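You operate a simulated robot arm through the tools that you are given. There is no shell and no other tool.

You are at the controls of a simulated two-armed robot. One attempt, no reset.

Task
Put the black basket in the REJECT bay and push the blue one onto the post.
Fine: down till the collar catches; shut the lid.

Only the result counts: the job must be done as asked and must still hold three seconds after the hand-in. Knocking over, shifting, dropping, spilling or breaking anything else fails it. Lids that push on must go on centred and level and be pressed home; caps that screw on are set level and turned clockwise until they are tight.

Robot
Two 7-joint arms with fingered hands on one trunk that stands fixed in place. Base frame: the origin is at the foot of the trunk, x ahead of it, y to its left, z up; the work surface is at about z = 0.95. Readings come in m, rad, newtons and seconds.
The left shoulder is at [0.178, 0.118, 1.128], the right one opposite. With the tool pointing down near the work surface each hand reaches from about 0.58 to 0.96 m from the base axis, measured 20 degrees to its own side. Payload 3.7 kg a hand.
Tool frame (each hand has its own): the origin (TCP) lies between the finger pads and is the grasp point; the fingertips stand 0.025 m ahead of it; z points along the fingers, y is the line along which they close. The gripper opens to 0.088 m; its body begins 0.029 m behind the TCP. The gripper is a hand of 5 fingers: y runs from the thumb to the fingers, the wrist lies at [-0.013, -0.097, -0.162] in the tool frame, and closing takes about 1.5 s.
Orientation is that of the tool frame in the base frame, as a unit quaternion [x, y, z, w]. With the fingers straight down and the wrist toward the robot, the tool's x, y and z point along [0, 1, 0], [1, 0, 0] and [0, 0, -1] of the base frame.

Tools
- The arms move only by the tool apply_moves. It takes "left_series", "right_series" or both (then of equal length, played together; a hand with none holds still); each is text: rows parted by semicolons, each of 6 numbers parted by spaces: the shift along the base's x, y, z in mm, then the turn, a rotation vector about the base's x, y, z in rad. In form: dx dy dz ax ay az; .... A call has 1 to 20 rows; each row is the pose to reach, as a shift and turn from the pose commanded when the call began. "left_gripper" and "right_gripper" are, for a hand that has rows, the closure, from 0 (fully open) to 1 (shut), set as the call begins (left out, the last holds). Rows are played at 5 a second. More than 0.05 m and 0.15 rad between two rows, or a gripper value outside its range, and nothing of the call is played. Where a pose cannot be reached the arm comes as near as it can. A force on the tool above 40 N (or 10 N above the force at the start of the call, whichever is more), or a blocked arm, ends the call early, and 0.2 s more pass. Each finger travels about 0.045 m/s and halts on what it meets, pressing with about 27 N; the grip force reading is that of the motor and also rises with nothing between the fingers. The clock runs only during rows and for 0.2 s after the last one: add rows that repeat a pose to give the fingers time. It gives the time, the measured TCP pose, the force on the tool (base axes), the opening and the grip force at its end, in the units of the frame above (readings bear some noise), with the torque about the TCP (base axes, N m) and any sound that the robot's microphone picked up.
- Cameras (640 x 400 px; columns grow to the right, rows downward): "scene" is now at [0.295, -0.0001, 1.2963]; the picture's right is [0.08, -1.00, -0.01], its down [-0.28, -0.02, -0.96] and it looks along [0.96, 0.08, -0.28] (base axes); focal length 214 px, centre (320, 200). "left" rides on the left gripper at [-0.059, -0.079, -0.105] in its tool frame; the picture's right is [-0.73, -0.32, 0.61], its down [0.62, -0.68, 0.38] and it looks along [0.29, 0.66, 0.70] (tool axes); focal length 234 px, centre (320, 200). "right" rides on the right gripper at [0.059, -0.079, -0.105] in its tool frame; the picture's right is [-0.73, 0.32, -0.61], its down [-0.62, -0.68, 0.38] and it looks along [-0.29, 0.66, 0.70] (tool axes); focal length 234 px, centre (320, 200). There is no depth. A picture from a camera that has moved, and an enlarged one, comes with that camera's place and axes in the base frame and with its lens.
- snapshot(camera): a new picture of that camera. It takes no simulated time.
- raise_lower(by): moves the trunk up (or, below 0, down) by that many m; the arms and the scene camera ride with it, the base frame stays. It gives what a move gives, with no picture.
- curl_fingers(index, middle, ring, little, thumb_bend, thumb_turn, hand): sets how far each is bent, from 0 (flat) to 1 (curled in); at 0.3 the hand is open as for a grip, at 0.7 the pads meet at the TCP. One left out holds its place. A second passes; each finger stops where it meets its share of the squeeze, and holds until it gets a number again. A gripper value or a shape takes the hand back. It gives what a move gives, with no picture; readings hold the bend of each and the force on index, middle, ring, little, thumb and palm. thumb_turn goes from beside the hand (0) to across from the fingers (1), as for a grip.
- preshape(shape, hand): the hand has 5 fingers and takes this shape, open, in about a second: jaw (thumb against the fingers, like two jaws); tri (thumb and two fingers); tip (a fingertip pinch); poke (one finger out to press); point (the index stretched); flat (the hand flat); cup (the hand cupped); fist (a fist). The gripper value then closes the fingers along that shape, each until it touches; the sizes above hold for jaw. It gives what a move gives, with no picture.
- pan_tilt(pan, tilt): turns the head with the scene camera to pan (to the left, within 1.396 rad either way) and tilt (down, from -0.506 to 1.204), counted from straight ahead of the robot (the tilt from the chest, where the trunk bows). It gives what a move gives.
- close_up(camera, box): a new picture of the part [left, top, right, bottom] of that camera's present view, enlarged. It takes no simulated time.
- finish_job(): hands the job in; it is judged then, once.

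Nothing tells you positions but the pictures and the camera data. Unless the task says otherwise, let go and move clear before handing in.

The tools are called after ">>>" by a JSON object that holds its "fn" and its "kwargs". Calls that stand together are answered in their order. apply_moves: Moves the arms, as the interface text tells. Its arguments: {"type":"object","properties":{"left_series":{"type":"string"},"left_gripper":{"type":"number"},"right_series":{"type":"string"},"right_gripper":{"type":"number"}},"required":[]} The other tools are called the same way: raise_lower (by) moves the trunk up or down; preshape (shape, hand) gives the hand a shape; curl_fingers (index, middle, ring, little, thumb_bend, thumb_turn, hand) moves the fingers one by one; pan_tilt (pan, tilt) turns the head that bears the scene camera; snapshot (camera) takes a picture; close_up (camera, box) takes an enlarged picture of a part of a camera's view; finish_job () hands the job in.

At the start:

```text
clock: 0.0
left_position: [0.4793, 0.1436, 1.2941]
left_tcp_rot: [0.708, 0.706, 0.004, -0.001]
left_force: [-0.4, -1.4, -0.2]
left_torque: [0.0, 0.03, 0.02]
left_grip_width: 0.0874
left_grip_force: 0.0
left_shape: jaw
left_bend: [0.3, 0.3, 0.3, 0.3, 0.3, 0.98]
left_finger forces: [0.0, 0.1, 0.0, 0.0, 0.1, 0.0]
right_position: [0.531, -0.2715, 1.2333]
right_tcp_rot: [0.706, 0.708, 0.004, -0.001]
right_force: [0.2, -0.5, 0.3]
right_torque: [-0.04, 0.01, -0.02]
right_grip_width: 0.0877
right_grip_force: 0.1
right_shape: jaw
right_bend: [0.3, 0.3, 0.3, 0.3, 0.3, 0.98]
right_finger forces: [0.2, 0.1, 0.0, 0.0, 0.0, 0.0]
trunk travel left (down, up): [-0.15, 0.265]
head pan, tilt (commanded): [0.084, 0.291]
```

scene: 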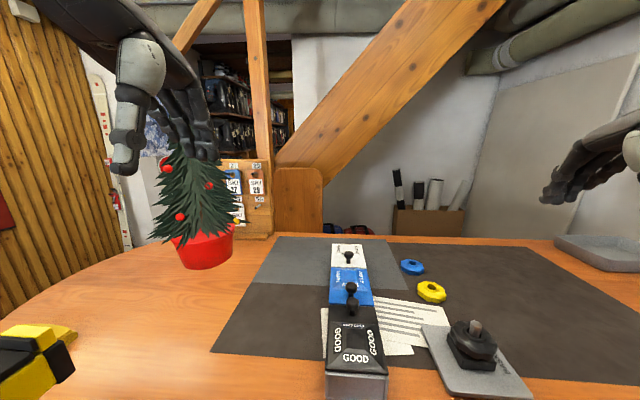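
right: 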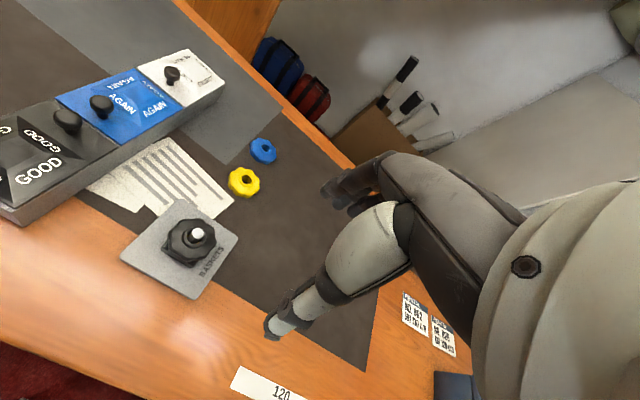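
left: 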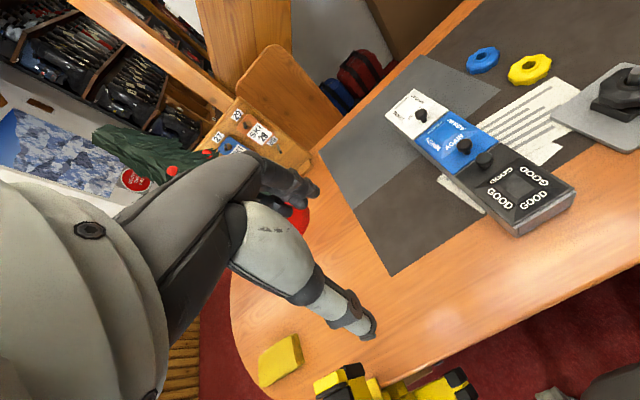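

I see a three-bay box (GOOD, AGAIN, and a white far one) with knobbed lids, a plate with a post carrying a black basket, and loose blue and yellow baskets on the mat. I'll look closer before moving anything.

>>> {"fn": "close_up", "kwargs": {"camera": "scene", "box": [300, 230, 400, 292]}}

>>> {"fn": "close_up", "kwargs": {"camera": "scene", "box": [380, 240, 540, 400]}}

>>> {"fn": "close_up", "kwargs": {"camera": "scene", "box": [300, 280, 420, 400]}}

>>> {"fn": "close_up", "kwargs": {"camera": "right", "box": [100, 120, 300, 300]}}

>>> {"fn": "close_up", "kwargs": {"camera": "right", "box": [0, 40, 240, 220]}}

>>> {"fn": "close_up", "kwargs": {"camera": "left", "box": [370, 30, 640, 240]}}

```text
6.40 times, centred on (350, 261) of scene
camera zoom: at [0.295, -0.0001, 1.2963], right [0.08, -1.0, -0.01], down [-0.28, -0.02, -0.96], along [0.96, 0.08, -0.28], focal length 1373 px, centre (128, -190)
```

zoom: 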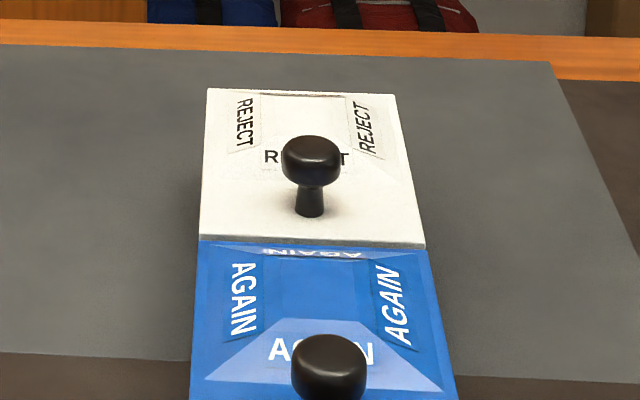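

```text
2.50 times, centred on (460, 320) of scene
camera zoom: at [0.295, -0.0001, 1.2963], right [0.08, -1.0, -0.01], down [-0.28, -0.02, -0.96], along [0.96, 0.08, -0.28], focal length 536 px, centre (-30, -100)
```

zoom: 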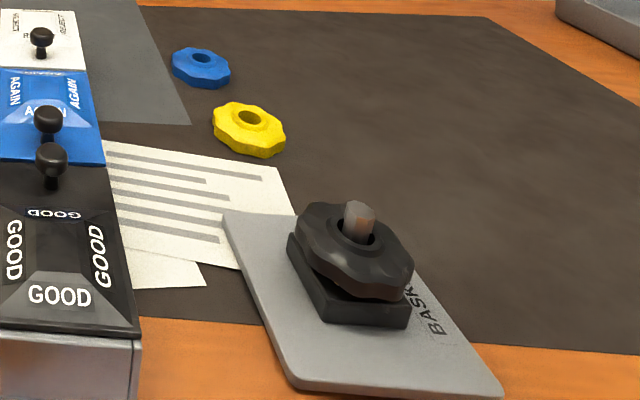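

```text
3.33 times, centred on (360, 340) of scene
camera zoom: at [0.295, -0.0001, 1.2963], right [0.08, -1.0, -0.01], down [-0.28, -0.02, -0.96], along [0.96, 0.08, -0.28], focal length 715 px, centre (187, -267)
```

zoom: 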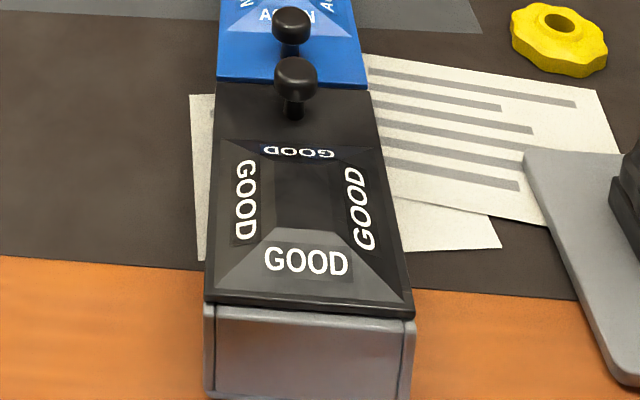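

```text
2.22 times, centred on (200, 210) of right
camera zoom: at [0.4515, -0.2126, 1.338], right [0.32, -0.73, 0.6], down [-0.68, -0.62, -0.39], along [0.66, -0.29, -0.7], focal length 520 px, centre (587, 178)
```

zoom: 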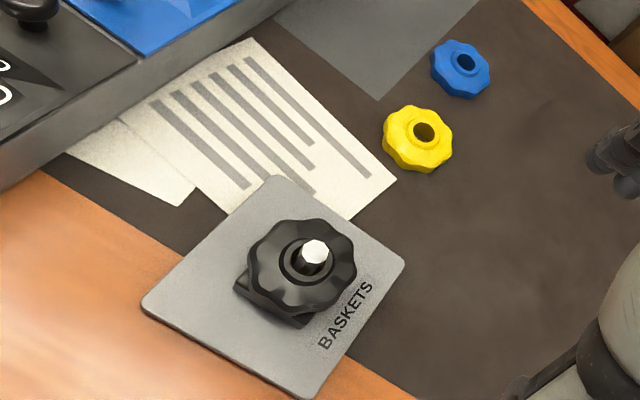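

```text
2.22 times, centred on (120, 130) of right
camera zoom: at [0.4515, -0.2126, 1.338], right [0.32, -0.73, 0.6], down [-0.68, -0.62, -0.39], along [0.66, -0.29, -0.7], focal length 520 px, centre (764, 356)
```

zoom: 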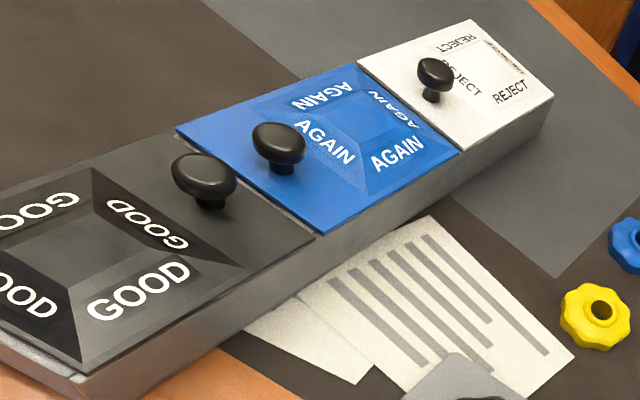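

```text
1.90 times, centred on (505, 135) of left
camera zoom: at [0.399, 0.0831, 1.3984], right [-0.32, -0.72, -0.61], down [-0.68, 0.63, -0.38], along [0.66, 0.29, -0.69], focal length 446 px, centre (-32, 324)
```

zoom: 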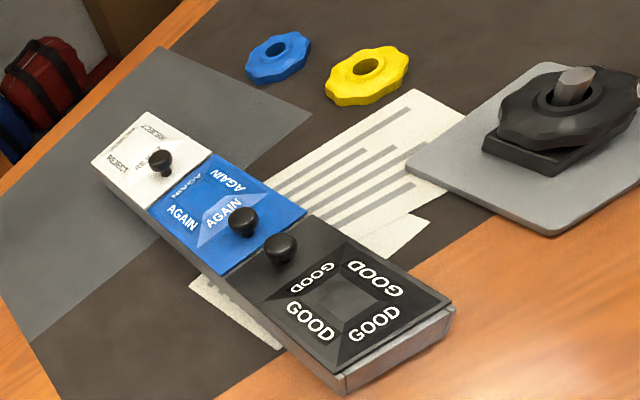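

The REJECT lid is the farthest one, white, with its knob near (0.75, -0.03, 1.03). The post with the black basket is near (0.57, -0.21), and the blue basket is near (0.82, -0.205). I'll zoom in to learn how the lids and the post work.

>>> {"fn": "close_up", "kwargs": {"camera": "right", "box": [130, 40, 230, 110]}}

>>> {"fn": "close_up", "kwargs": {"camera": "right", "box": [40, 60, 140, 150]}}

>>> {"fn": "close_up", "kwargs": {"camera": "right", "box": [150, 200, 240, 280]}}

>>> {"fn": "close_up", "kwargs": {"camera": "scene", "box": [430, 300, 510, 380]}}

>>> {"fn": "close_up", "kwargs": {"camera": "scene", "box": [320, 235, 380, 275]}}

>>> {"fn": "close_up", "kwargs": {"camera": "left", "box": [380, 80, 480, 150]}}

>>> {"fn": "close_up", "kwargs": {"camera": "right", "box": [210, 120, 290, 200]}}

>>> {"fn": "close_up", "kwargs": {"camera": "left", "box": [550, 50, 640, 130]}}

```text
5.71 times, centred on (180, 75) of right
camera zoom: at [0.4515, -0.2126, 1.338], right [0.32, -0.73, 0.6], down [-0.68, -0.62, -0.39], along [0.66, -0.29, -0.7], focal length 1338 px, centre (1120, 914)
```

zoom: 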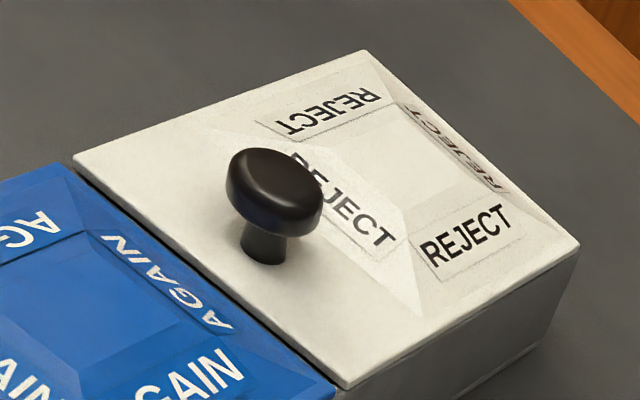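

```text
4.44 times, centred on (90, 105) of right
camera zoom: at [0.4515, -0.2126, 1.338], right [0.32, -0.73, 0.6], down [-0.68, -0.62, -0.39], along [0.66, -0.29, -0.7], focal length 1041 px, centre (1342, 622)
```

zoom: 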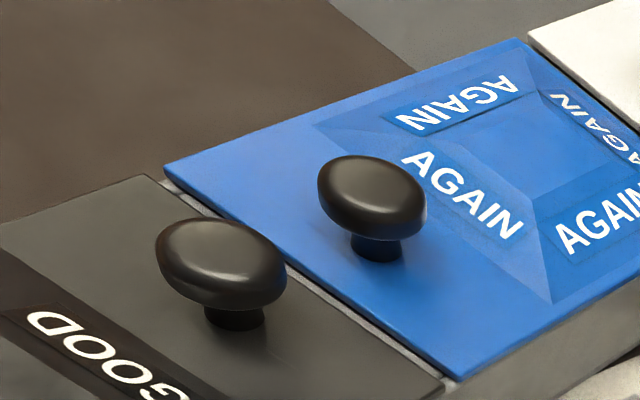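

```text
5.00 times, centred on (195, 240) of right
camera zoom: at [0.4515, -0.2126, 1.338], right [0.32, -0.73, 0.6], down [-0.68, -0.62, -0.39], along [0.66, -0.29, -0.7], focal length 1171 px, centre (945, 0)
```

zoom: 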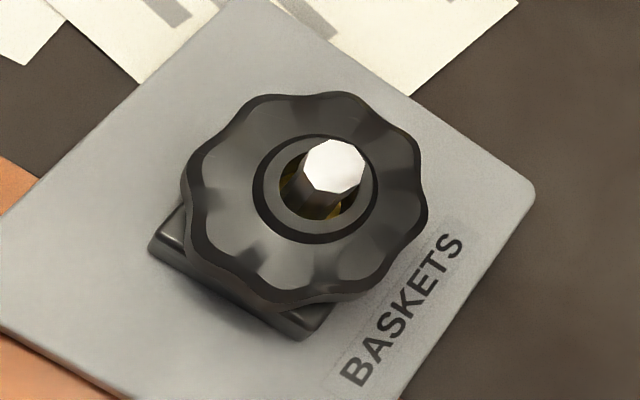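

```text
5.00 times, centred on (470, 340) of scene
camera zoom: at [0.295, -0.0001, 1.2963], right [0.08, -1.0, -0.01], down [-0.28, -0.02, -0.96], along [0.96, 0.08, -0.28], focal length 1072 px, centre (-430, -500)
```

zoom: 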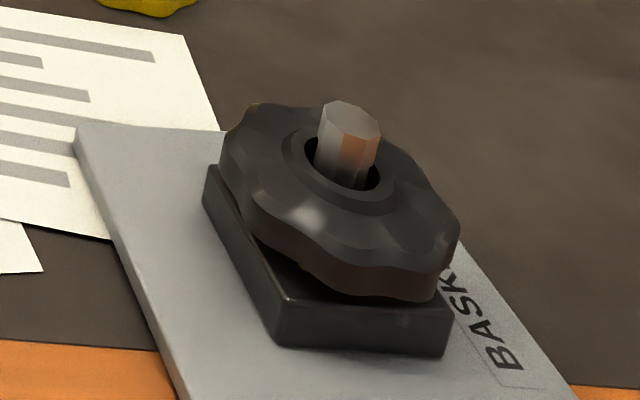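

```text
10.00 times, centred on (350, 255) of scene
camera zoom: at [0.295, -0.0001, 1.2963], right [0.08, -1.0, -0.01], down [-0.28, -0.02, -0.96], along [0.96, 0.08, -0.28], focal length 2145 px, centre (20, -350)
```

zoom: 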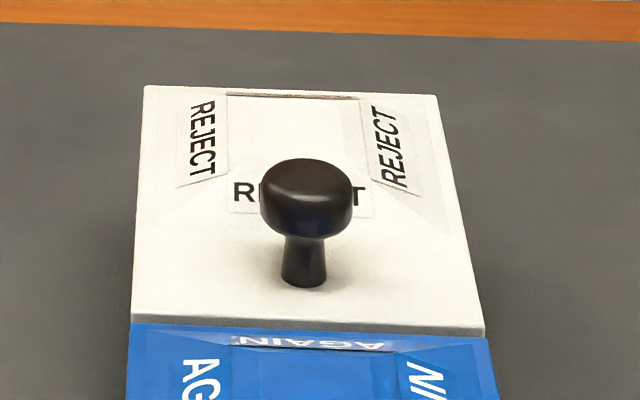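

```text
5.71 times, centred on (430, 115) of left
camera zoom: at [0.399, 0.0831, 1.3984], right [-0.32, -0.72, -0.61], down [-0.68, 0.63, -0.38], along [0.66, 0.29, -0.69], focal length 1338 px, centre (-309, 686)
```

zoom: 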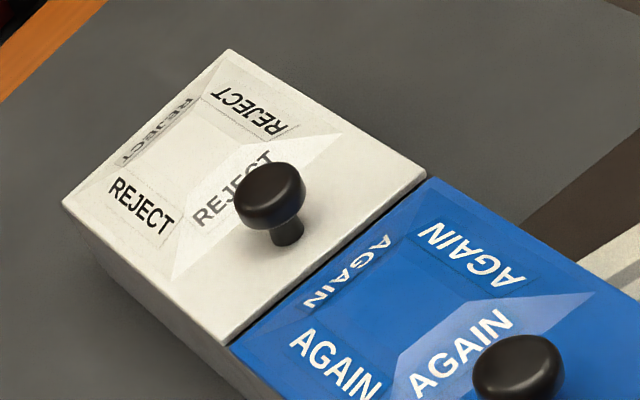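

```text
5.00 times, centred on (250, 160) of right
camera zoom: at [0.4515, -0.2126, 1.338], right [0.32, -0.73, 0.6], down [-0.68, -0.62, -0.39], along [0.66, -0.29, -0.7], focal length 1171 px, centre (670, 400)
```

zoom: 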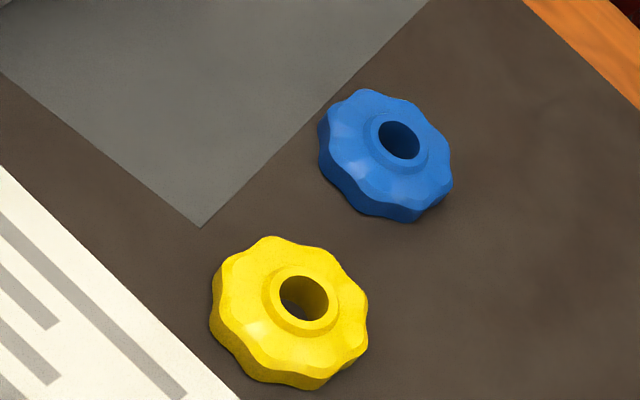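

```text
5.00 times, centred on (595, 90) of left
camera zoom: at [0.399, 0.0831, 1.3984], right [-0.32, -0.72, -0.61], down [-0.68, 0.63, -0.38], along [0.66, 0.29, -0.69], focal length 1171 px, centre (-1055, 750)
```

zoom: 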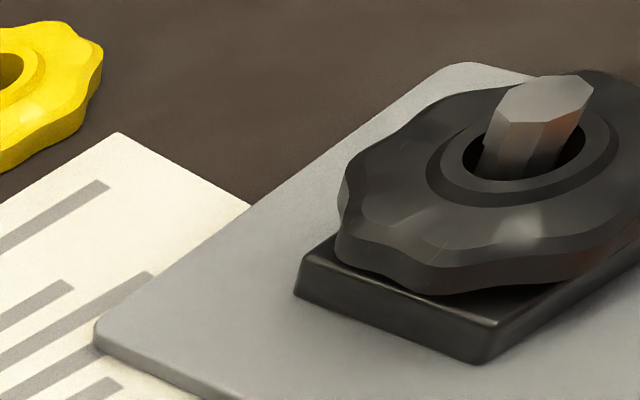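

The lids look like slabs with raised label frames, with knobs toward one end, and the black basket sits loosely around a metal pin. I'll swing the left hand into a side-viewing pose, well above everything, to see the bay lids and the post from the side.

>>> {"fn": "apply_moves", "kwargs": {"left_series": "14 -4 -25 0 0 -0.125; 28 -8 -50 0 0 -0.25; 42 -12 -75 0 0 -0.375; 56 -14 -100 0 0 -0.5; 70 -18 -125 0 0 -0.625; 84 -22 -150 0 0 -0.75; 98 -25 -175 0 0 -0.875; 114 -28 -190 0 0 -1.0; 114 -28 -190 0 0 -1.0"}}

>>> {"fn": "snapshot", "kwargs": {"camera": "left"}}

>>> {"fn": "snapshot", "kwargs": {"camera": "scene"}}

```text
clock: 1.5
left_position: [0.5502, 0.0917, 1.2429]
left_tcp_rot: [0.92, 0.372, 0.121, 0.034]
left_force: [-0.2, -0.6, 0.2]
left_torque: [0.01, 0.0, 0.0]
left_grip_width: 0.0878
left_grip_force: 0.1
left_shape: jaw
left_bend: [0.3, 0.3, 0.3, 0.3, 0.3, 0.98]
left_finger forces: [0.0, 0.0, 0.1, 0.0, 0.0, 0.0]
right_position: [0.5263, -0.2949, 1.2444]
right_tcp_rot: [0.707, 0.707, 0.02, -0.001]
right_force: [-0.4, 0.2, 0.4]
right_torque: [-0.03, 0.01, -0.01]
right_grip_width: 0.0879
right_grip_force: 0.0
right_shape: jaw
right_bend: [0.3, 0.3, 0.3, 0.3, 0.3, 0.98]
right_finger forces: [0.0, 0.0, 0.0, 0.1, 0.0, 0.1]
trunk travel left (down, up): [-0.15, 0.265]
head pan, tilt (commanded): [0.084, 0.291]
stopped in row 7 (left hand): the arm was blocked; the commanded pose is now the measured one
```

```text
taken
camera left: at [0.4297, 0.1033, 1.3212], right [-0.57, -0.25, -0.78], down [0.07, 0.93, -0.35], along [0.82, -0.25, -0.52], focal length 234 px, centre (320, 200)
```

left: 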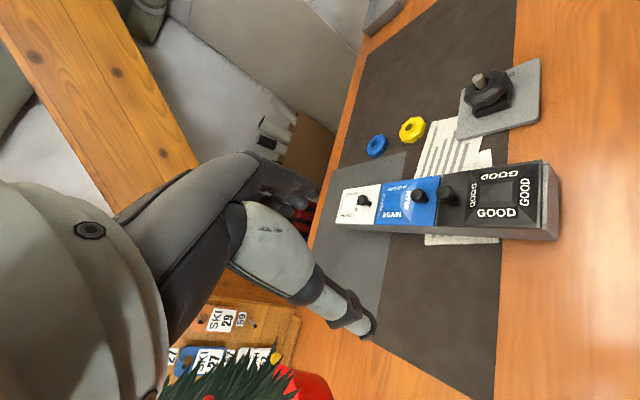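

```text
taken
camera scene: at [0.2914, -0.0259, 1.3046], right [0.08, -1.0, -0.03], down [-0.29, 0.0, -0.96], along [0.95, 0.09, -0.28], focal length 214 px, centre (320, 200)
```

scene: 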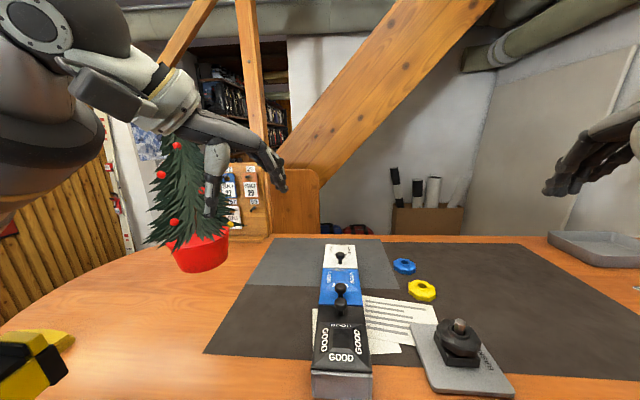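

The left arm jammed near its own limits and the body gave slightly (the camera shifted). I'll back the left hand out to its earlier orientation and check that the readings return to normal.

>>> {"fn": "apply_moves", "kwargs": {"left_series": "-10 6 10 -0.018 0.032 0.114; -20 12 20 -0.036 0.064 0.228; -30 18 30 -0.054 0.097 0.341; -40 26 35 -0.072 0.129 0.455; -50 32 40 -0.09 0.161 0.569; -60 40 45 -0.109 0.193 0.683; -70 50 50 -0.127 0.225 0.797; -70 50 50 -0.127 0.225 0.797"}}

>>> {"fn": "snapshot", "kwargs": {"camera": "scene"}}

```text
clock: 3.5
left_position: [0.4996, 0.1498, 1.259]
left_tcp_rot: [0.706, 0.707, -0.022, 0.004]
left_force: [0.6, 0.1, -1.2]
left_torque: [-0.02, -0.01, 0.0]
left_grip_width: 0.088
left_grip_force: 0.0
left_shape: jaw
left_bend: [0.3, 0.3, 0.3, 0.3, 0.3, 0.98]
left_finger forces: [0.1, 0.0, 0.0, 0.0, 0.1, 0.0]
right_position: [0.5437, -0.2855, 1.2239]
right_tcp_rot: [0.707, 0.707, 0.004, -0.009]
right_force: [-0.1, -0.5, 0.0]
right_torque: [0.02, -0.01, 0.02]
right_grip_width: 0.0879
right_grip_force: 0.0
right_shape: jaw
right_bend: [0.3, 0.3, 0.3, 0.3, 0.3, 0.98]
right_finger forces: [0.0, 0.0, 0.0, 0.1, 0.1, 0.0]
trunk travel left (down, up): [-0.15, 0.265]
head pan, tilt (commanded): [0.084, 0.291]
stopped in row 8 (left hand): the arm was blocked; the commanded pose is now the measured one
```

```text
taken
camera scene: at [0.308, -0.0153, 1.2926], right [0.08, -1.0, -0.02], down [-0.29, 0.0, -0.96], along [0.95, 0.09, -0.29], focal length 214 px, centre (320, 200)
```

scene: 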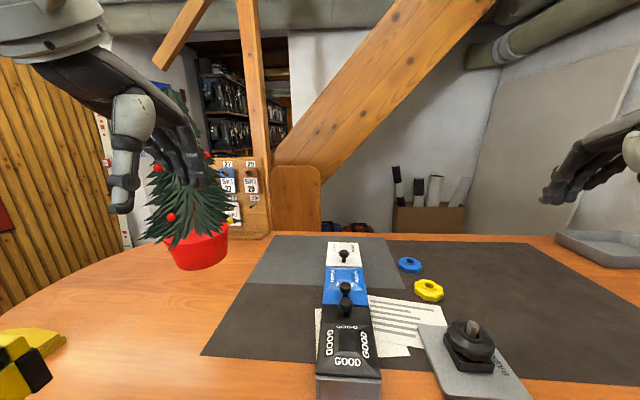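

The left arm is still reported blocked and the body is slightly displaced, so something is touching it. I'll turn the head to look at the left arm and elbow.

>>> {"fn": "pan_tilt", "kwargs": {"pan": 0.9, "tilt": 0.6}}

>>> {"fn": "snapshot", "kwargs": {"camera": "scene"}}

>>> {"fn": "snapshot", "kwargs": {"camera": "left"}}

>>> {"fn": "snapshot", "kwargs": {"camera": "right"}}

```text
clock: 4.6
left_position: [0.4995, 0.1514, 1.2582]
left_tcp_rot: [0.706, 0.708, -0.023, 0.003]
left_force: [-0.3, -0.3, 0.2]
left_torque: [0.04, 0.0, 0.03]
left_grip_width: 0.0878
left_grip_force: 0.2
left_shape: jaw
left_bend: [0.3, 0.3, 0.3, 0.3, 0.3, 0.98]
left_finger forces: [0.0, 0.1, 0.0, 0.0, 0.0, 0.0]
right_position: [0.5432, -0.2848, 1.2262]
right_tcp_rot: [0.707, 0.707, 0.004, -0.009]
right_force: [0.0, -0.2, 0.7]
right_torque: [0.04, 0.02, 0.01]
right_grip_width: 0.0877
right_grip_force: 0.1
right_shape: jaw
right_bend: [0.3, 0.3, 0.3, 0.3, 0.3, 0.98]
right_finger forces: [0.0, 0.1, 0.0, 0.0, 0.0, 0.1]
trunk travel left (down, up): [-0.15, 0.265]
head pan, tilt (commanded): [0.901, 0.6]
```

```text
taken
camera scene: at [0.2687, 0.0469, 1.2664], right [0.78, -0.62, -0.02], down [-0.36, -0.43, -0.83], along [0.51, 0.66, -0.55], focal length 214 px, centre (320, 200)
```

scene: 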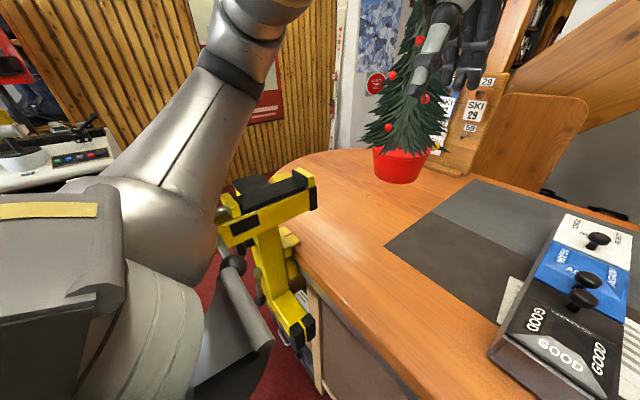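

```text
taken
camera left: at [0.423, 0.0942, 1.3677], right [-0.34, -0.75, -0.57], down [-0.69, 0.61, -0.39], along [0.64, 0.27, -0.72], focal length 234 px, centre (320, 200)
```

left: 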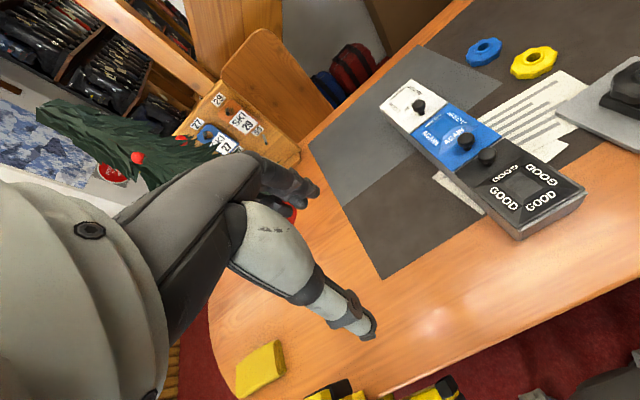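

```text
taken
camera right: at [0.4638, -0.228, 1.3308], right [0.33, -0.74, 0.59], down [-0.68, -0.62, -0.39], along [0.65, -0.28, -0.71], focal length 234 px, centre (320, 200)
```

right: 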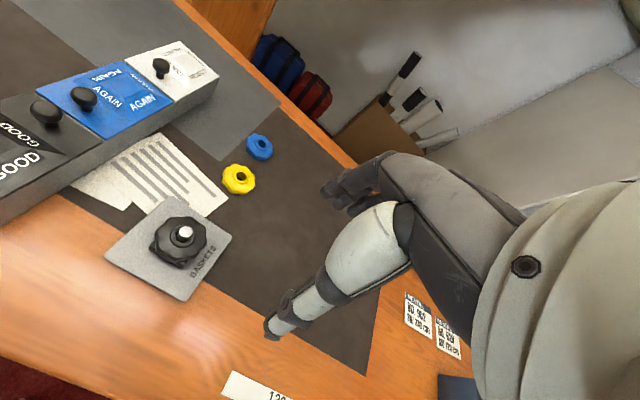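

>>> {"fn": "close_up", "kwargs": {"camera": "scene", "box": [180, 160, 340, 400]}}

>>> {"fn": "pan_tilt", "kwargs": {"pan": 1.2, "tilt": 0.1}}

>>> {"fn": "snapshot", "kwargs": {"camera": "scene"}}

```text
1.67 times, centred on (260, 280) of scene
camera zoom: at [0.2687, 0.0469, 1.2664], right [0.78, -0.62, -0.02], down [-0.36, -0.43, -0.83], along [0.51, 0.66, -0.55], focal length 358 px, centre (420, 67)
```

zoom: 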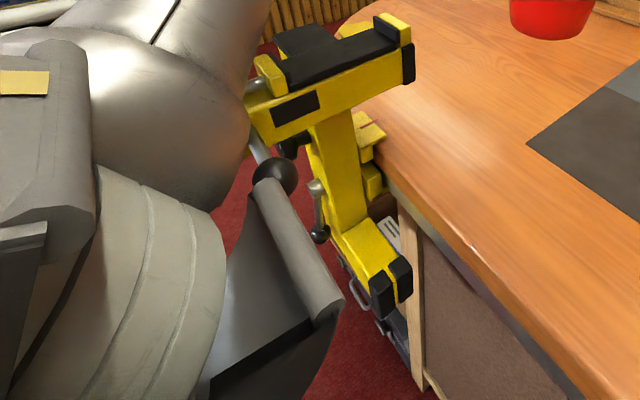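

```text
clock: 5.6
left_position: [0.4993, 0.151, 1.2578]
left_tcp_rot: [0.705, 0.709, -0.022, 0.004]
left_force: [0.3, -0.2, -0.2]
left_torque: [0.01, -0.02, 0.04]
left_grip_width: 0.0876
left_grip_force: 0.0
left_shape: jaw
left_bend: [0.3, 0.3, 0.3, 0.3, 0.3, 0.98]
left_finger forces: [0.1, 0.0, 0.1, 0.1, 0.1, 0.1]
right_position: [0.5405, -0.2858, 1.2252]
right_tcp_rot: [0.707, 0.707, 0.006, -0.01]
right_force: [-0.2, -0.4, -0.4]
right_torque: [-0.01, -0.02, 0.0]
right_grip_width: 0.0876
right_grip_force: 0.0
right_shape: jaw
right_bend: [0.3, 0.3, 0.3, 0.3, 0.3, 0.98]
right_finger forces: [0.1, 0.1, 0.0, 0.0, 0.0, 0.1]
trunk travel left (down, up): [-0.15, 0.265]
head pan, tilt (commanded): [1.201, 0.099]
```

```text
taken
camera scene: at [0.2463, 0.0627, 1.3131], right [0.93, -0.36, -0.01], down [-0.04, -0.07, -1.0], along [0.36, 0.93, -0.08], focal length 214 px, centre (320, 200)
```

scene: 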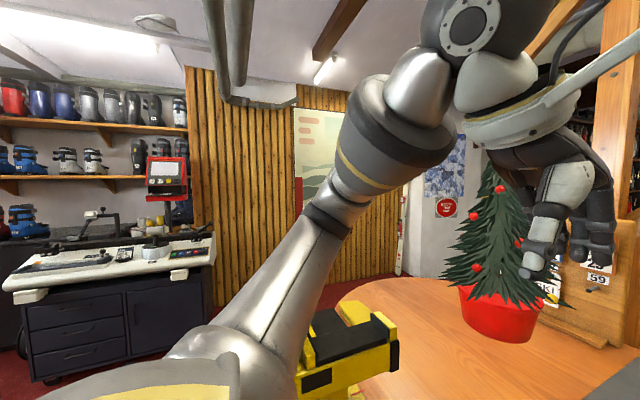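

>>> {"fn": "pan_tilt", "kwargs": {"pan": 0.084, "tilt": 0.291}}

>>> {"fn": "snapshot", "kwargs": {"camera": "scene"}}

```text
clock: 6.9
left_position: [0.4966, 0.1518, 1.2591]
left_tcp_rot: [0.705, 0.709, -0.022, 0.005]
left_force: [-0.2, -1.4, -0.6]
left_torque: [-0.02, -0.01, 0.0]
left_grip_width: 0.0875
left_grip_force: 0.0
left_shape: jaw
left_bend: [0.3, 0.3, 0.3, 0.3, 0.3, 0.98]
left_finger forces: [0.0, 0.1, 0.0, 0.0, 0.0, 0.1]
right_position: [0.5386, -0.2848, 1.2256]
right_tcp_rot: [0.707, 0.707, 0.006, -0.008]
right_force: [-0.2, 0.3, 0.5]
right_torque: [0.0, 0.0, 0.01]
right_grip_width: 0.0877
right_grip_force: 0.0
right_shape: jaw
right_bend: [0.3, 0.3, 0.3, 0.3, 0.3, 0.98]
right_finger forces: [0.1, 0.1, 0.0, 0.1, 0.0, 0.1]
trunk travel left (down, up): [-0.15, 0.265]
head pan, tilt (commanded): [0.084, 0.291]
```

```text
taken
camera scene: at [0.3047, -0.0147, 1.2938], right [0.08, -1.0, -0.02], down [-0.29, -0.01, -0.96], along [0.95, 0.09, -0.29], focal length 214 px, centre (320, 200)
```

scene: 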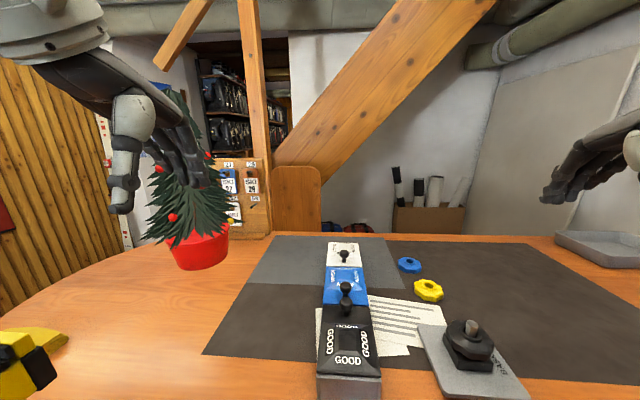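

The body relaxes only slowly. I'll test small moves with both hands to see how well they track.

>>> {"fn": "apply_moves", "kwargs": {"left_series": "10 5 10 0 0 0; 20 10 20 0 0 0; 30 15 30 0 0 0; 40 20 40 0 0 0; 40 20 40 0 0 0; 40 20 40 0 0 0", "right_series": "5 0 5 0 0 0; 10 0 10 0 0 0; 20 0 20 0 0 0; 30 0 20 0 0 0; 30 0 20 0 0 0; 30 0 20 0 0 0"}}

>>> {"fn": "snapshot", "kwargs": {"camera": "scene"}}

```text
clock: 8.3
left_position: [0.5334, 0.1754, 1.3004]
left_tcp_rot: [0.704, 0.71, -0.024, 0.007]
left_force: [0.2, 0.2, -0.4]
left_torque: [0.0, -0.05, 0.04]
left_grip_width: 0.0878
left_grip_force: 0.1
left_shape: jaw
left_bend: [0.3, 0.3, 0.3, 0.3, 0.3, 0.98]
left_finger forces: [0.0, 0.0, 0.0, 0.0, 0.0, 0.0]
right_position: [0.568, -0.281, 1.2484]
right_tcp_rot: [0.707, 0.707, 0.006, -0.005]
right_force: [0.0, 0.0, -0.1]
right_torque: [0.0, 0.01, 0.03]
right_grip_width: 0.0877
right_grip_force: 0.0
right_shape: jaw
right_bend: [0.3, 0.3, 0.3, 0.3, 0.3, 0.98]
right_finger forces: [0.0, 0.1, 0.1, 0.0, 0.0, 0.1]
trunk travel left (down, up): [-0.15, 0.265]
head pan, tilt (commanded): [0.084, 0.291]
```

```text
taken
camera scene: at [0.3005, -0.0103, 1.2948], right [0.08, -1.0, -0.02], down [-0.29, -0.01, -0.96], along [0.95, 0.08, -0.29], focal length 214 px, centre (320, 200)
```

scene: 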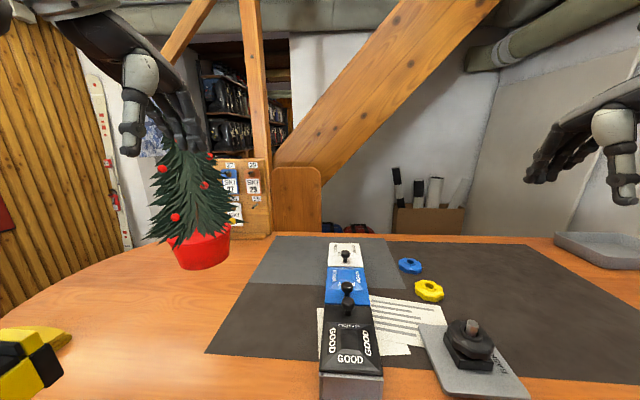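

Both hands track well again and the body is settling. I'll take fresh close-ups of the post and the REJECT lid for accurate positions.

>>> {"fn": "close_up", "kwargs": {"camera": "right", "box": [80, 170, 240, 300]}}

>>> {"fn": "close_up", "kwargs": {"camera": "scene", "box": [420, 300, 520, 400]}}

>>> {"fn": "close_up", "kwargs": {"camera": "scene", "box": [310, 230, 390, 310]}}

>>> {"fn": "close_up", "kwargs": {"camera": "left", "box": [340, 40, 640, 240]}}

```text
3.08 times, centred on (160, 235) of right
camera zoom: at [0.4884, -0.2232, 1.3539], right [0.32, -0.74, 0.6], down [-0.68, -0.62, -0.39], along [0.66, -0.28, -0.7], focal length 720 px, centre (812, 92)
```

zoom: 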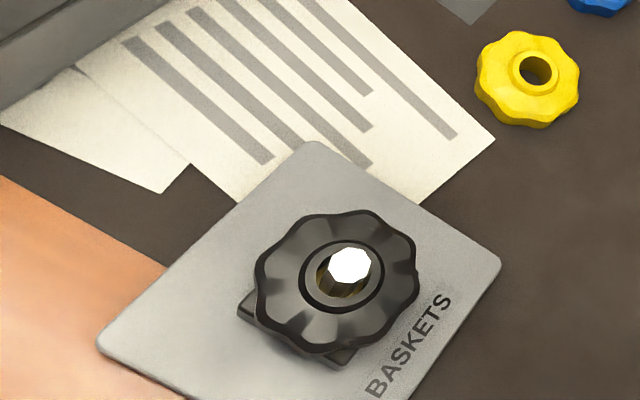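

```text
4.00 times, centred on (470, 350) of scene
camera zoom: at [0.3005, -0.0103, 1.2948], right [0.08, -1.0, -0.02], down [-0.29, -0.01, -0.96], along [0.95, 0.08, -0.29], focal length 858 px, centre (-280, -400)
```

zoom: 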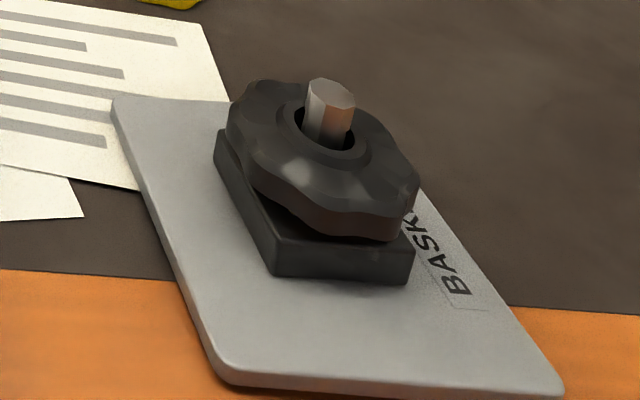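

```text
5.00 times, centred on (350, 270) of scene
camera zoom: at [0.3005, -0.0103, 1.2948], right [0.08, -1.0, -0.02], down [-0.29, -0.01, -0.96], along [0.95, 0.08, -0.29], focal length 1072 px, centre (170, -150)
```

zoom: 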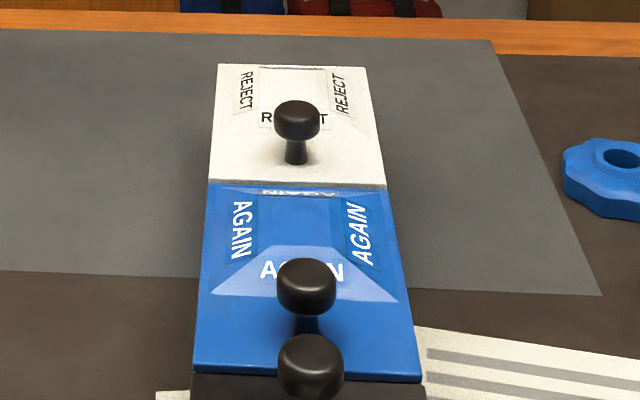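

```text
2.00 times, centred on (490, 140) of left
camera zoom: at [0.4565, 0.1205, 1.4095], right [-0.33, -0.75, -0.57], down [-0.7, 0.6, -0.39], along [0.64, 0.26, -0.72], focal length 468 px, centre (-20, 320)
```

zoom: 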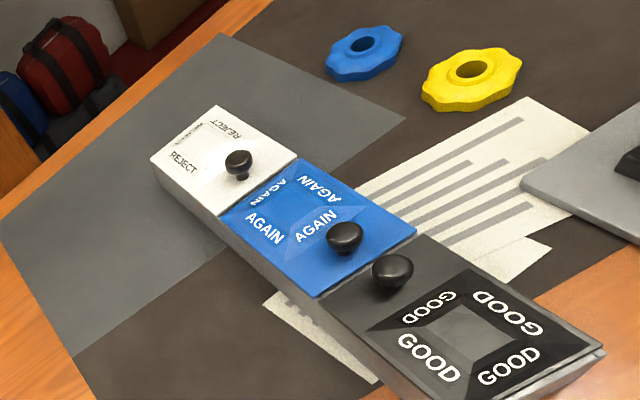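

The REJECT knob is near the robot-side edge of its lid, so I expect the hinge on the far edge. I'll shape the left hand for a fingertip pinch and move it out toward the knob, staying high and turning the wrist part way.

>>> {"fn": "preshape", "kwargs": {"shape": "tip", "hand": "left"}}

>>> {"fn": "apply_moves", "kwargs": {"left_series": "25 -25 -10 0 0 0; 50 -50 -20 0 0 0; 75 -75 -30 0 0 -0.1; 100 -100 -40 0 0 -0.2; 125 -125 -50 0 0 -0.3; 145 -145 -60 0 0 -0.4; 165 -160 -70 0 0 -0.5; 165 -160 -70 0 0 -0.5"}}

>>> {"fn": "snapshot", "kwargs": {"camera": "scene"}}

>>> {"fn": "snapshot", "kwargs": {"camera": "left"}}

>>> {"fn": "snapshot", "kwargs": {"camera": "right"}}

```text
clock: 9.2
left_position: [0.5309, 0.1767, 1.3001]
left_tcp_rot: [0.703, 0.711, -0.024, 0.008]
left_force: [-1.1, -0.4, -0.5]
left_torque: [0.01, -0.01, -0.02]
left_grip_width: 0.088
left_grip_force: 0.1
left_shape: tip
left_bend: [0.3, 0.98, 0.99, 0.99, 0.3, 0.98]
left_finger forces: [0.0, 0.0, 0.1, 0.0, 0.1, 0.0]
right_position: [0.567, -0.2811, 1.249]
right_tcp_rot: [0.707, 0.707, 0.006, -0.006]
right_force: [-0.7, -0.3, 0.4]
right_torque: [0.02, -0.03, 0.03]
right_grip_width: 0.0878
right_grip_force: 0.0
right_shape: jaw
right_bend: [0.3, 0.3, 0.3, 0.3, 0.3, 0.98]
right_finger forces: [0.0, 0.0, 0.1, 0.1, 0.0, 0.1]
trunk travel left (down, up): [-0.15, 0.265]
head pan, tilt (commanded): [0.084, 0.291]
```

```text
clock: 11.0
left_position: [0.6834, 0.0402, 1.2456]
left_tcp_rot: [0.858, 0.513, -0.023, 0.013]
left_force: [-1.0, 0.3, 0.3]
left_torque: [-0.04, -0.03, -0.02]
left_grip_width: 0.0881
left_grip_force: 0.1
left_shape: tip
left_bend: [0.3, 0.98, 0.99, 0.99, 0.3, 0.98]
left_finger forces: [0.0, 0.0, 0.0, 0.0, 0.0, 0.0]
right_position: [0.55, -0.2562, 1.2649]
right_tcp_rot: [0.707, 0.707, 0.004, 0.008]
right_force: [0.1, -0.3, -0.8]
right_torque: [0.01, 0.02, 0.0]
right_grip_width: 0.0877
right_grip_force: 0.0
right_shape: jaw
right_bend: [0.3, 0.3, 0.3, 0.3, 0.3, 0.98]
right_finger forces: [0.1, 0.0, 0.0, 0.0, 0.0, 0.0]
trunk travel left (down, up): [-0.15, 0.265]
head pan, tilt (commanded): [0.084, 0.291]
```

```text
taken
camera scene: at [0.2829, 0.0151, 1.3004], right [0.08, -1.0, 0.01], down [-0.27, -0.03, -0.96], along [0.96, 0.08, -0.27], focal length 214 px, centre (320, 200)
```

scene: 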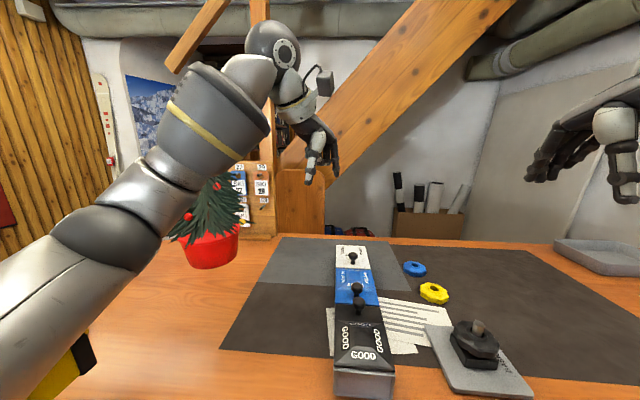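

```text
taken
camera left: at [0.5873, 0.0302, 1.3536], right [-0.64, -0.52, -0.57], down [-0.32, 0.85, -0.42], along [0.7, -0.09, -0.71], focal length 234 px, centre (320, 200)
```

left: 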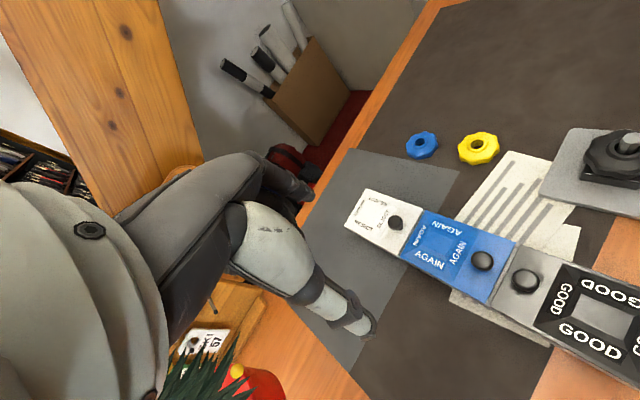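

```text
taken
camera right: at [0.4691, -0.1964, 1.3678], right [0.31, -0.72, 0.62], down [-0.67, -0.63, -0.39], along [0.67, -0.29, -0.68], focal length 234 px, centre (320, 200)
```

right: 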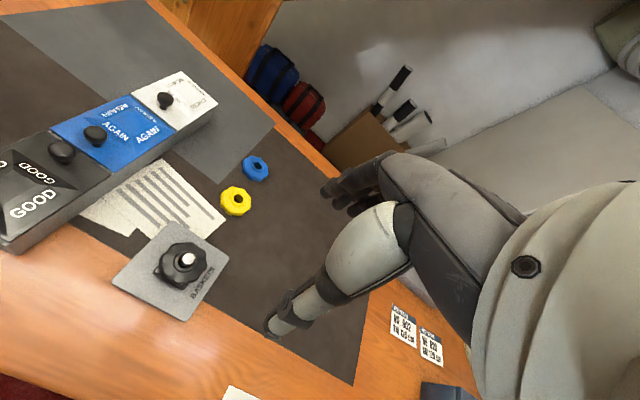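

The hand is heading the right way, but the body sways as the arms move. I'll hold still for a couple of seconds to see how it settles.

>>> {"fn": "apply_moves", "kwargs": {"left_series": "0 0 0 0 0 0; 0 0 0 0 0 0; 0 0 0 0 0 0; 0 0 0 0 0 0; 0 0 0 0 0 0; 0 0 0 0 0 0; 0 0 0 0 0 0; 0 0 0 0 0 0; 0 0 0 0 0 0; 0 0 0 0 0 0"}}

>>> {"fn": "close_up", "kwargs": {"camera": "scene", "box": [250, 80, 370, 200]}}

>>> {"fn": "close_up", "kwargs": {"camera": "left", "box": [330, 110, 640, 300]}}

```text
clock: 13.2
left_position: [0.6809, 0.0369, 1.2429]
left_tcp_rot: [0.858, 0.513, -0.024, 0.012]
left_force: [0.5, -0.3, -0.4]
left_torque: [-0.01, -0.01, 0.0]
left_grip_width: 0.088
left_grip_force: 0.1
left_shape: tip
left_bend: [0.3, 0.98, 0.99, 0.99, 0.3, 0.98]
left_finger forces: [0.0, 0.0, 0.1, 0.0, 0.0, 0.1]
right_position: [0.5503, -0.2607, 1.2632]
right_tcp_rot: [0.707, 0.707, 0.005, 0.006]
right_force: [-0.1, -0.3, 0.0]
right_torque: [-0.02, -0.01, 0.04]
right_grip_width: 0.0878
right_grip_force: 0.1
right_shape: jaw
right_bend: [0.3, 0.3, 0.3, 0.3, 0.3, 0.98]
right_finger forces: [0.0, 0.0, 0.0, 0.0, 0.1, 0.0]
trunk travel left (down, up): [-0.15, 0.265]
head pan, tilt (commanded): [0.084, 0.291]
```

```text
3.33 times, centred on (310, 140) of scene
camera zoom: at [0.2822, 0.0115, 1.2996], right [0.08, -1.0, 0.0], down [-0.27, -0.03, -0.96], along [0.96, 0.08, -0.27], focal length 715 px, centre (353, 400)
```

zoom: 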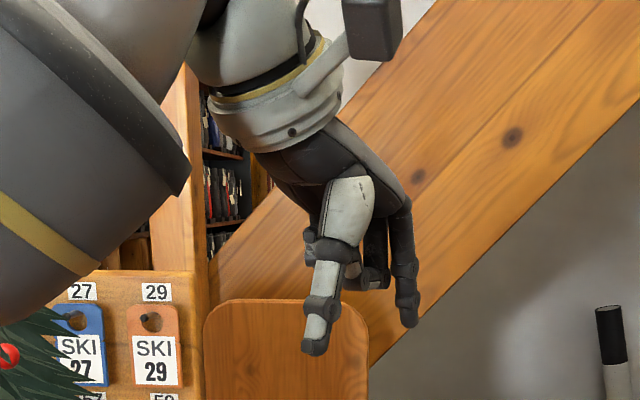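

```text
2.06 times, centred on (485, 205) of left
camera zoom: at [0.5869, 0.0259, 1.3516], right [-0.64, -0.51, -0.57], down [-0.32, 0.85, -0.41], along [0.7, -0.09, -0.71], focal length 483 px, centre (-21, 190)
```

zoom: 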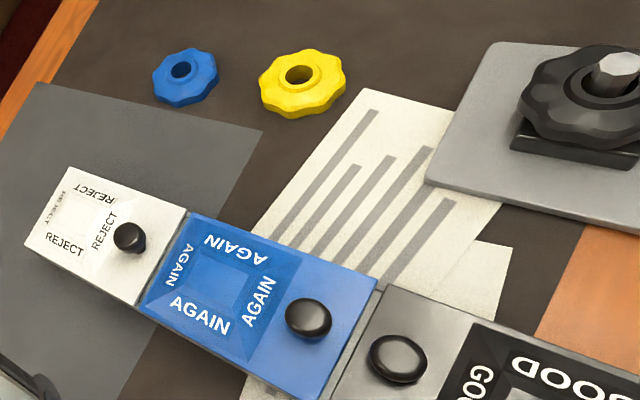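

The pinch shape suits the knob, and the sway fades slowly. I'll bring the left hand above the REJECT knob and turn the wrist so the pinch axis runs along y.

>>> {"fn": "apply_moves", "kwargs": {"left_series": "6 -5 -5 0 0 -0.1; 13 -10 -10 0 0 -0.2; 20 -15 -15 0 0 -0.3; 27 -20 -20 0 0 -0.4; 34 -28 -30 0 0 -0.5; 40 -35 -40 0 0 -0.6; 46 -40 -50 0 0 -0.7; 50 -44 -60 0 0 -0.8; 55 -48 -70 0 0 -0.9; 55 -48 -80 0 0 -0.9; 55 -48 -80 0 0 -0.9; 55 -48 -80 0 0 -0.9; 55 -48 -80 0 0 -0.9; 55 -48 -80 0 0 -0.9"}}

>>> {"fn": "snapshot", "kwargs": {"camera": "scene"}}

>>> {"fn": "snapshot", "kwargs": {"camera": "left"}}

```text
clock: 16.4
left_position: [0.7304, 0.0009, 1.1897]
left_tcp_rot: [0.995, 0.095, 0.001, -0.004]
left_force: [0.8, -0.5, -0.8]
left_torque: [0.0, -0.01, 0.0]
left_grip_width: 0.0879
left_grip_force: 0.0
left_shape: tip
left_bend: [0.3, 0.98, 0.99, 0.99, 0.3, 0.98]
left_finger forces: [0.0, 0.1, 0.0, 0.1, 0.0, 0.0]
right_position: [0.5412, -0.2557, 1.275]
right_tcp_rot: [0.707, 0.707, 0.008, 0.014]
right_force: [0.5, -0.7, 1.8]
right_torque: [0.03, -0.02, -0.01]
right_grip_width: 0.0877
right_grip_force: 0.1
right_shape: jaw
right_bend: [0.3, 0.3, 0.3, 0.3, 0.3, 0.98]
right_finger forces: [0.0, 0.1, 0.1, 0.1, 0.0, 0.1]
trunk travel left (down, up): [-0.15, 0.265]
head pan, tilt (commanded): [0.084, 0.291]
stopped in row 14 (left hand): the arm was blocked; the commanded pose is now the measured one
```

```text
taken
camera scene: at [0.274, 0.0164, 1.3043], right [0.08, -1.0, 0.01], down [-0.27, -0.03, -0.96], along [0.96, 0.08, -0.27], focal length 214 px, centre (320, 200)
```

scene: 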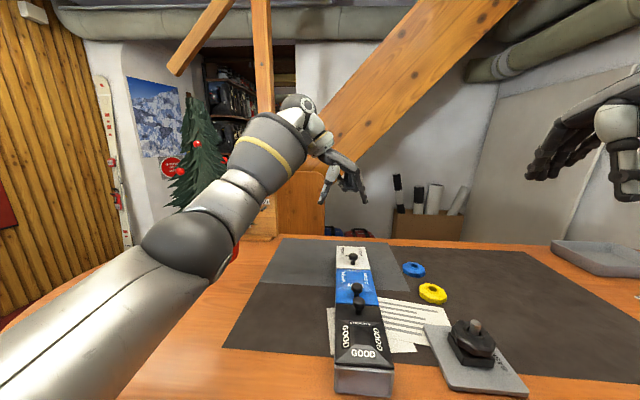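

```text
taken
camera left: at [0.6578, 0.0649, 1.295], right [-0.77, 0.18, -0.61], down [0.48, 0.79, -0.38], along [0.41, -0.58, -0.7], focal length 234 px, centre (320, 200)
```

left: 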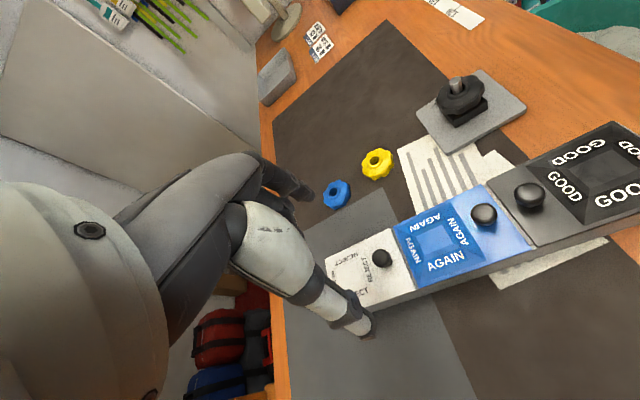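

The left hand is above the bay with the pinch axis along y, and the body sway is just the reaction to arm motion. I'll descend slowly toward the knob, leaving time to settle.

>>> {"fn": "apply_moves", "kwargs": {"left_series": "3 -5 -10 0 0 -0.05; 6 -10 -20 0 0 -0.1; 9 -15 -30 0 0 -0.15; 12 -20 -40 0 0 -0.19; 14 -22 -50 0 0 -0.19; 14 -22 -60 0 0 -0.19; 14 -22 -65 0 0 -0.19; 14 -22 -70 0 0 -0.19; 14 -22 -70 0 0 -0.19; 14 -22 -70 0 0 -0.19; 14 -22 -70 0 0 -0.19; 14 -22 -70 0 0 -0.19; 14 -22 -70 0 0 -0.19; 14 -22 -70 0 0 -0.19; 14 -22 -70 0 0 -0.19; 14 -22 -70 0 0 -0.19; 14 -22 -70 0 0 -0.19; 14 -22 -70 0 0 -0.19; 14 -22 -70 0 0 -0.19; 14 -22 -70 0 0 -0.19"}}

>>> {"fn": "snapshot", "kwargs": {"camera": "scene"}}

>>> {"fn": "snapshot", "kwargs": {"camera": "left"}}

>>> {"fn": "snapshot", "kwargs": {"camera": "right"}}

```text
clock: 20.6
left_position: [0.7519, -0.0391, 1.1033]
left_tcp_rot: [1.0, 0.0, -0.009, -0.013]
left_force: [0.8, 0.2, 0.3]
left_torque: [0.0, -0.02, 0.04]
left_grip_width: 0.0879
left_grip_force: 0.0
left_shape: tip
left_bend: [0.3, 0.98, 0.99, 0.99, 0.3, 0.98]
left_finger forces: [0.1, 0.0, 0.0, 0.1, 0.0, 0.1]
right_position: [0.5493, -0.2723, 1.261]
right_tcp_rot: [0.706, 0.708, 0.008, 0.005]
right_force: [-0.1, -0.4, -0.2]
right_torque: [0.0, 0.04, -0.03]
right_grip_width: 0.0878
right_grip_force: 0.1
right_shape: jaw
right_bend: [0.3, 0.3, 0.3, 0.3, 0.3, 0.98]
right_finger forces: [0.0, 0.0, 0.0, 0.0, 0.0, 0.0]
trunk travel left (down, up): [-0.15, 0.265]
head pan, tilt (commanded): [0.084, 0.291]
```

```text
taken
camera scene: at [0.2817, -0.0011, 1.3], right [0.08, -1.0, -0.01], down [-0.27, -0.02, -0.96], along [0.96, 0.08, -0.27], focal length 214 px, centre (320, 200)
```

scene: 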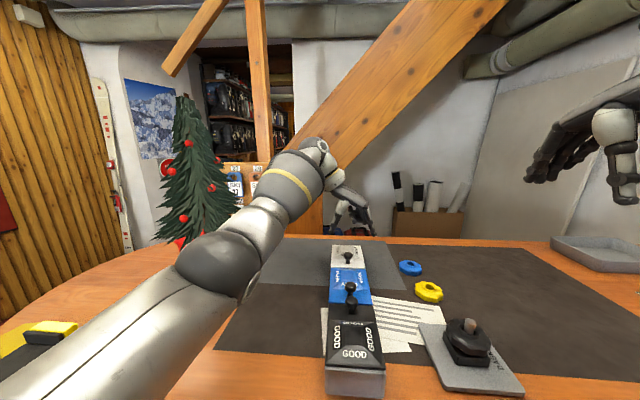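

```text
taken
camera left: at [0.6947, 0.0365, 1.212], right [-0.74, 0.34, -0.58], down [0.62, 0.69, -0.38], along [0.27, -0.64, -0.72], focal length 234 px, centre (320, 200)
```

left: 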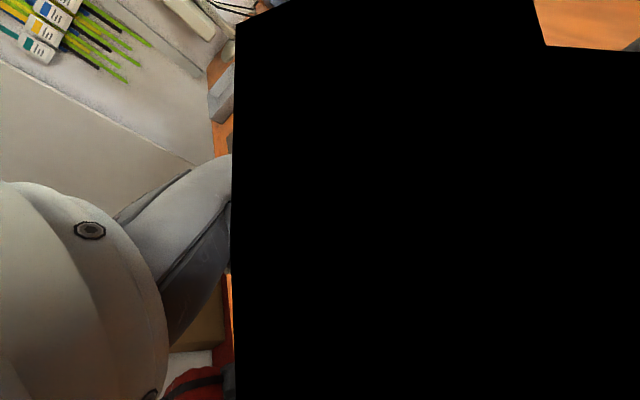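

```text
taken
camera right: at [0.4681, -0.2136, 1.3642], right [0.31, -0.73, 0.61], down [-0.67, -0.62, -0.4], along [0.67, -0.28, -0.69], focal length 234 px, centre (320, 200)
```

right: 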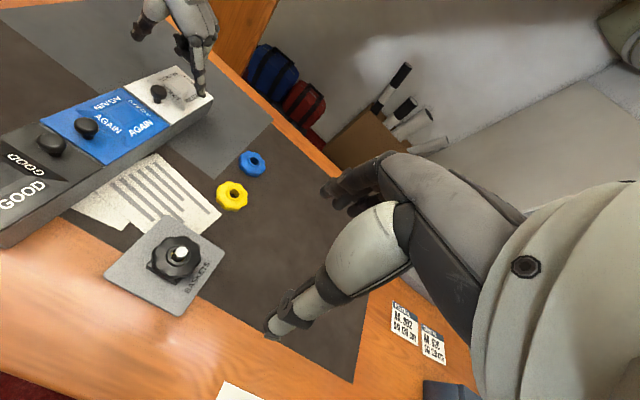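

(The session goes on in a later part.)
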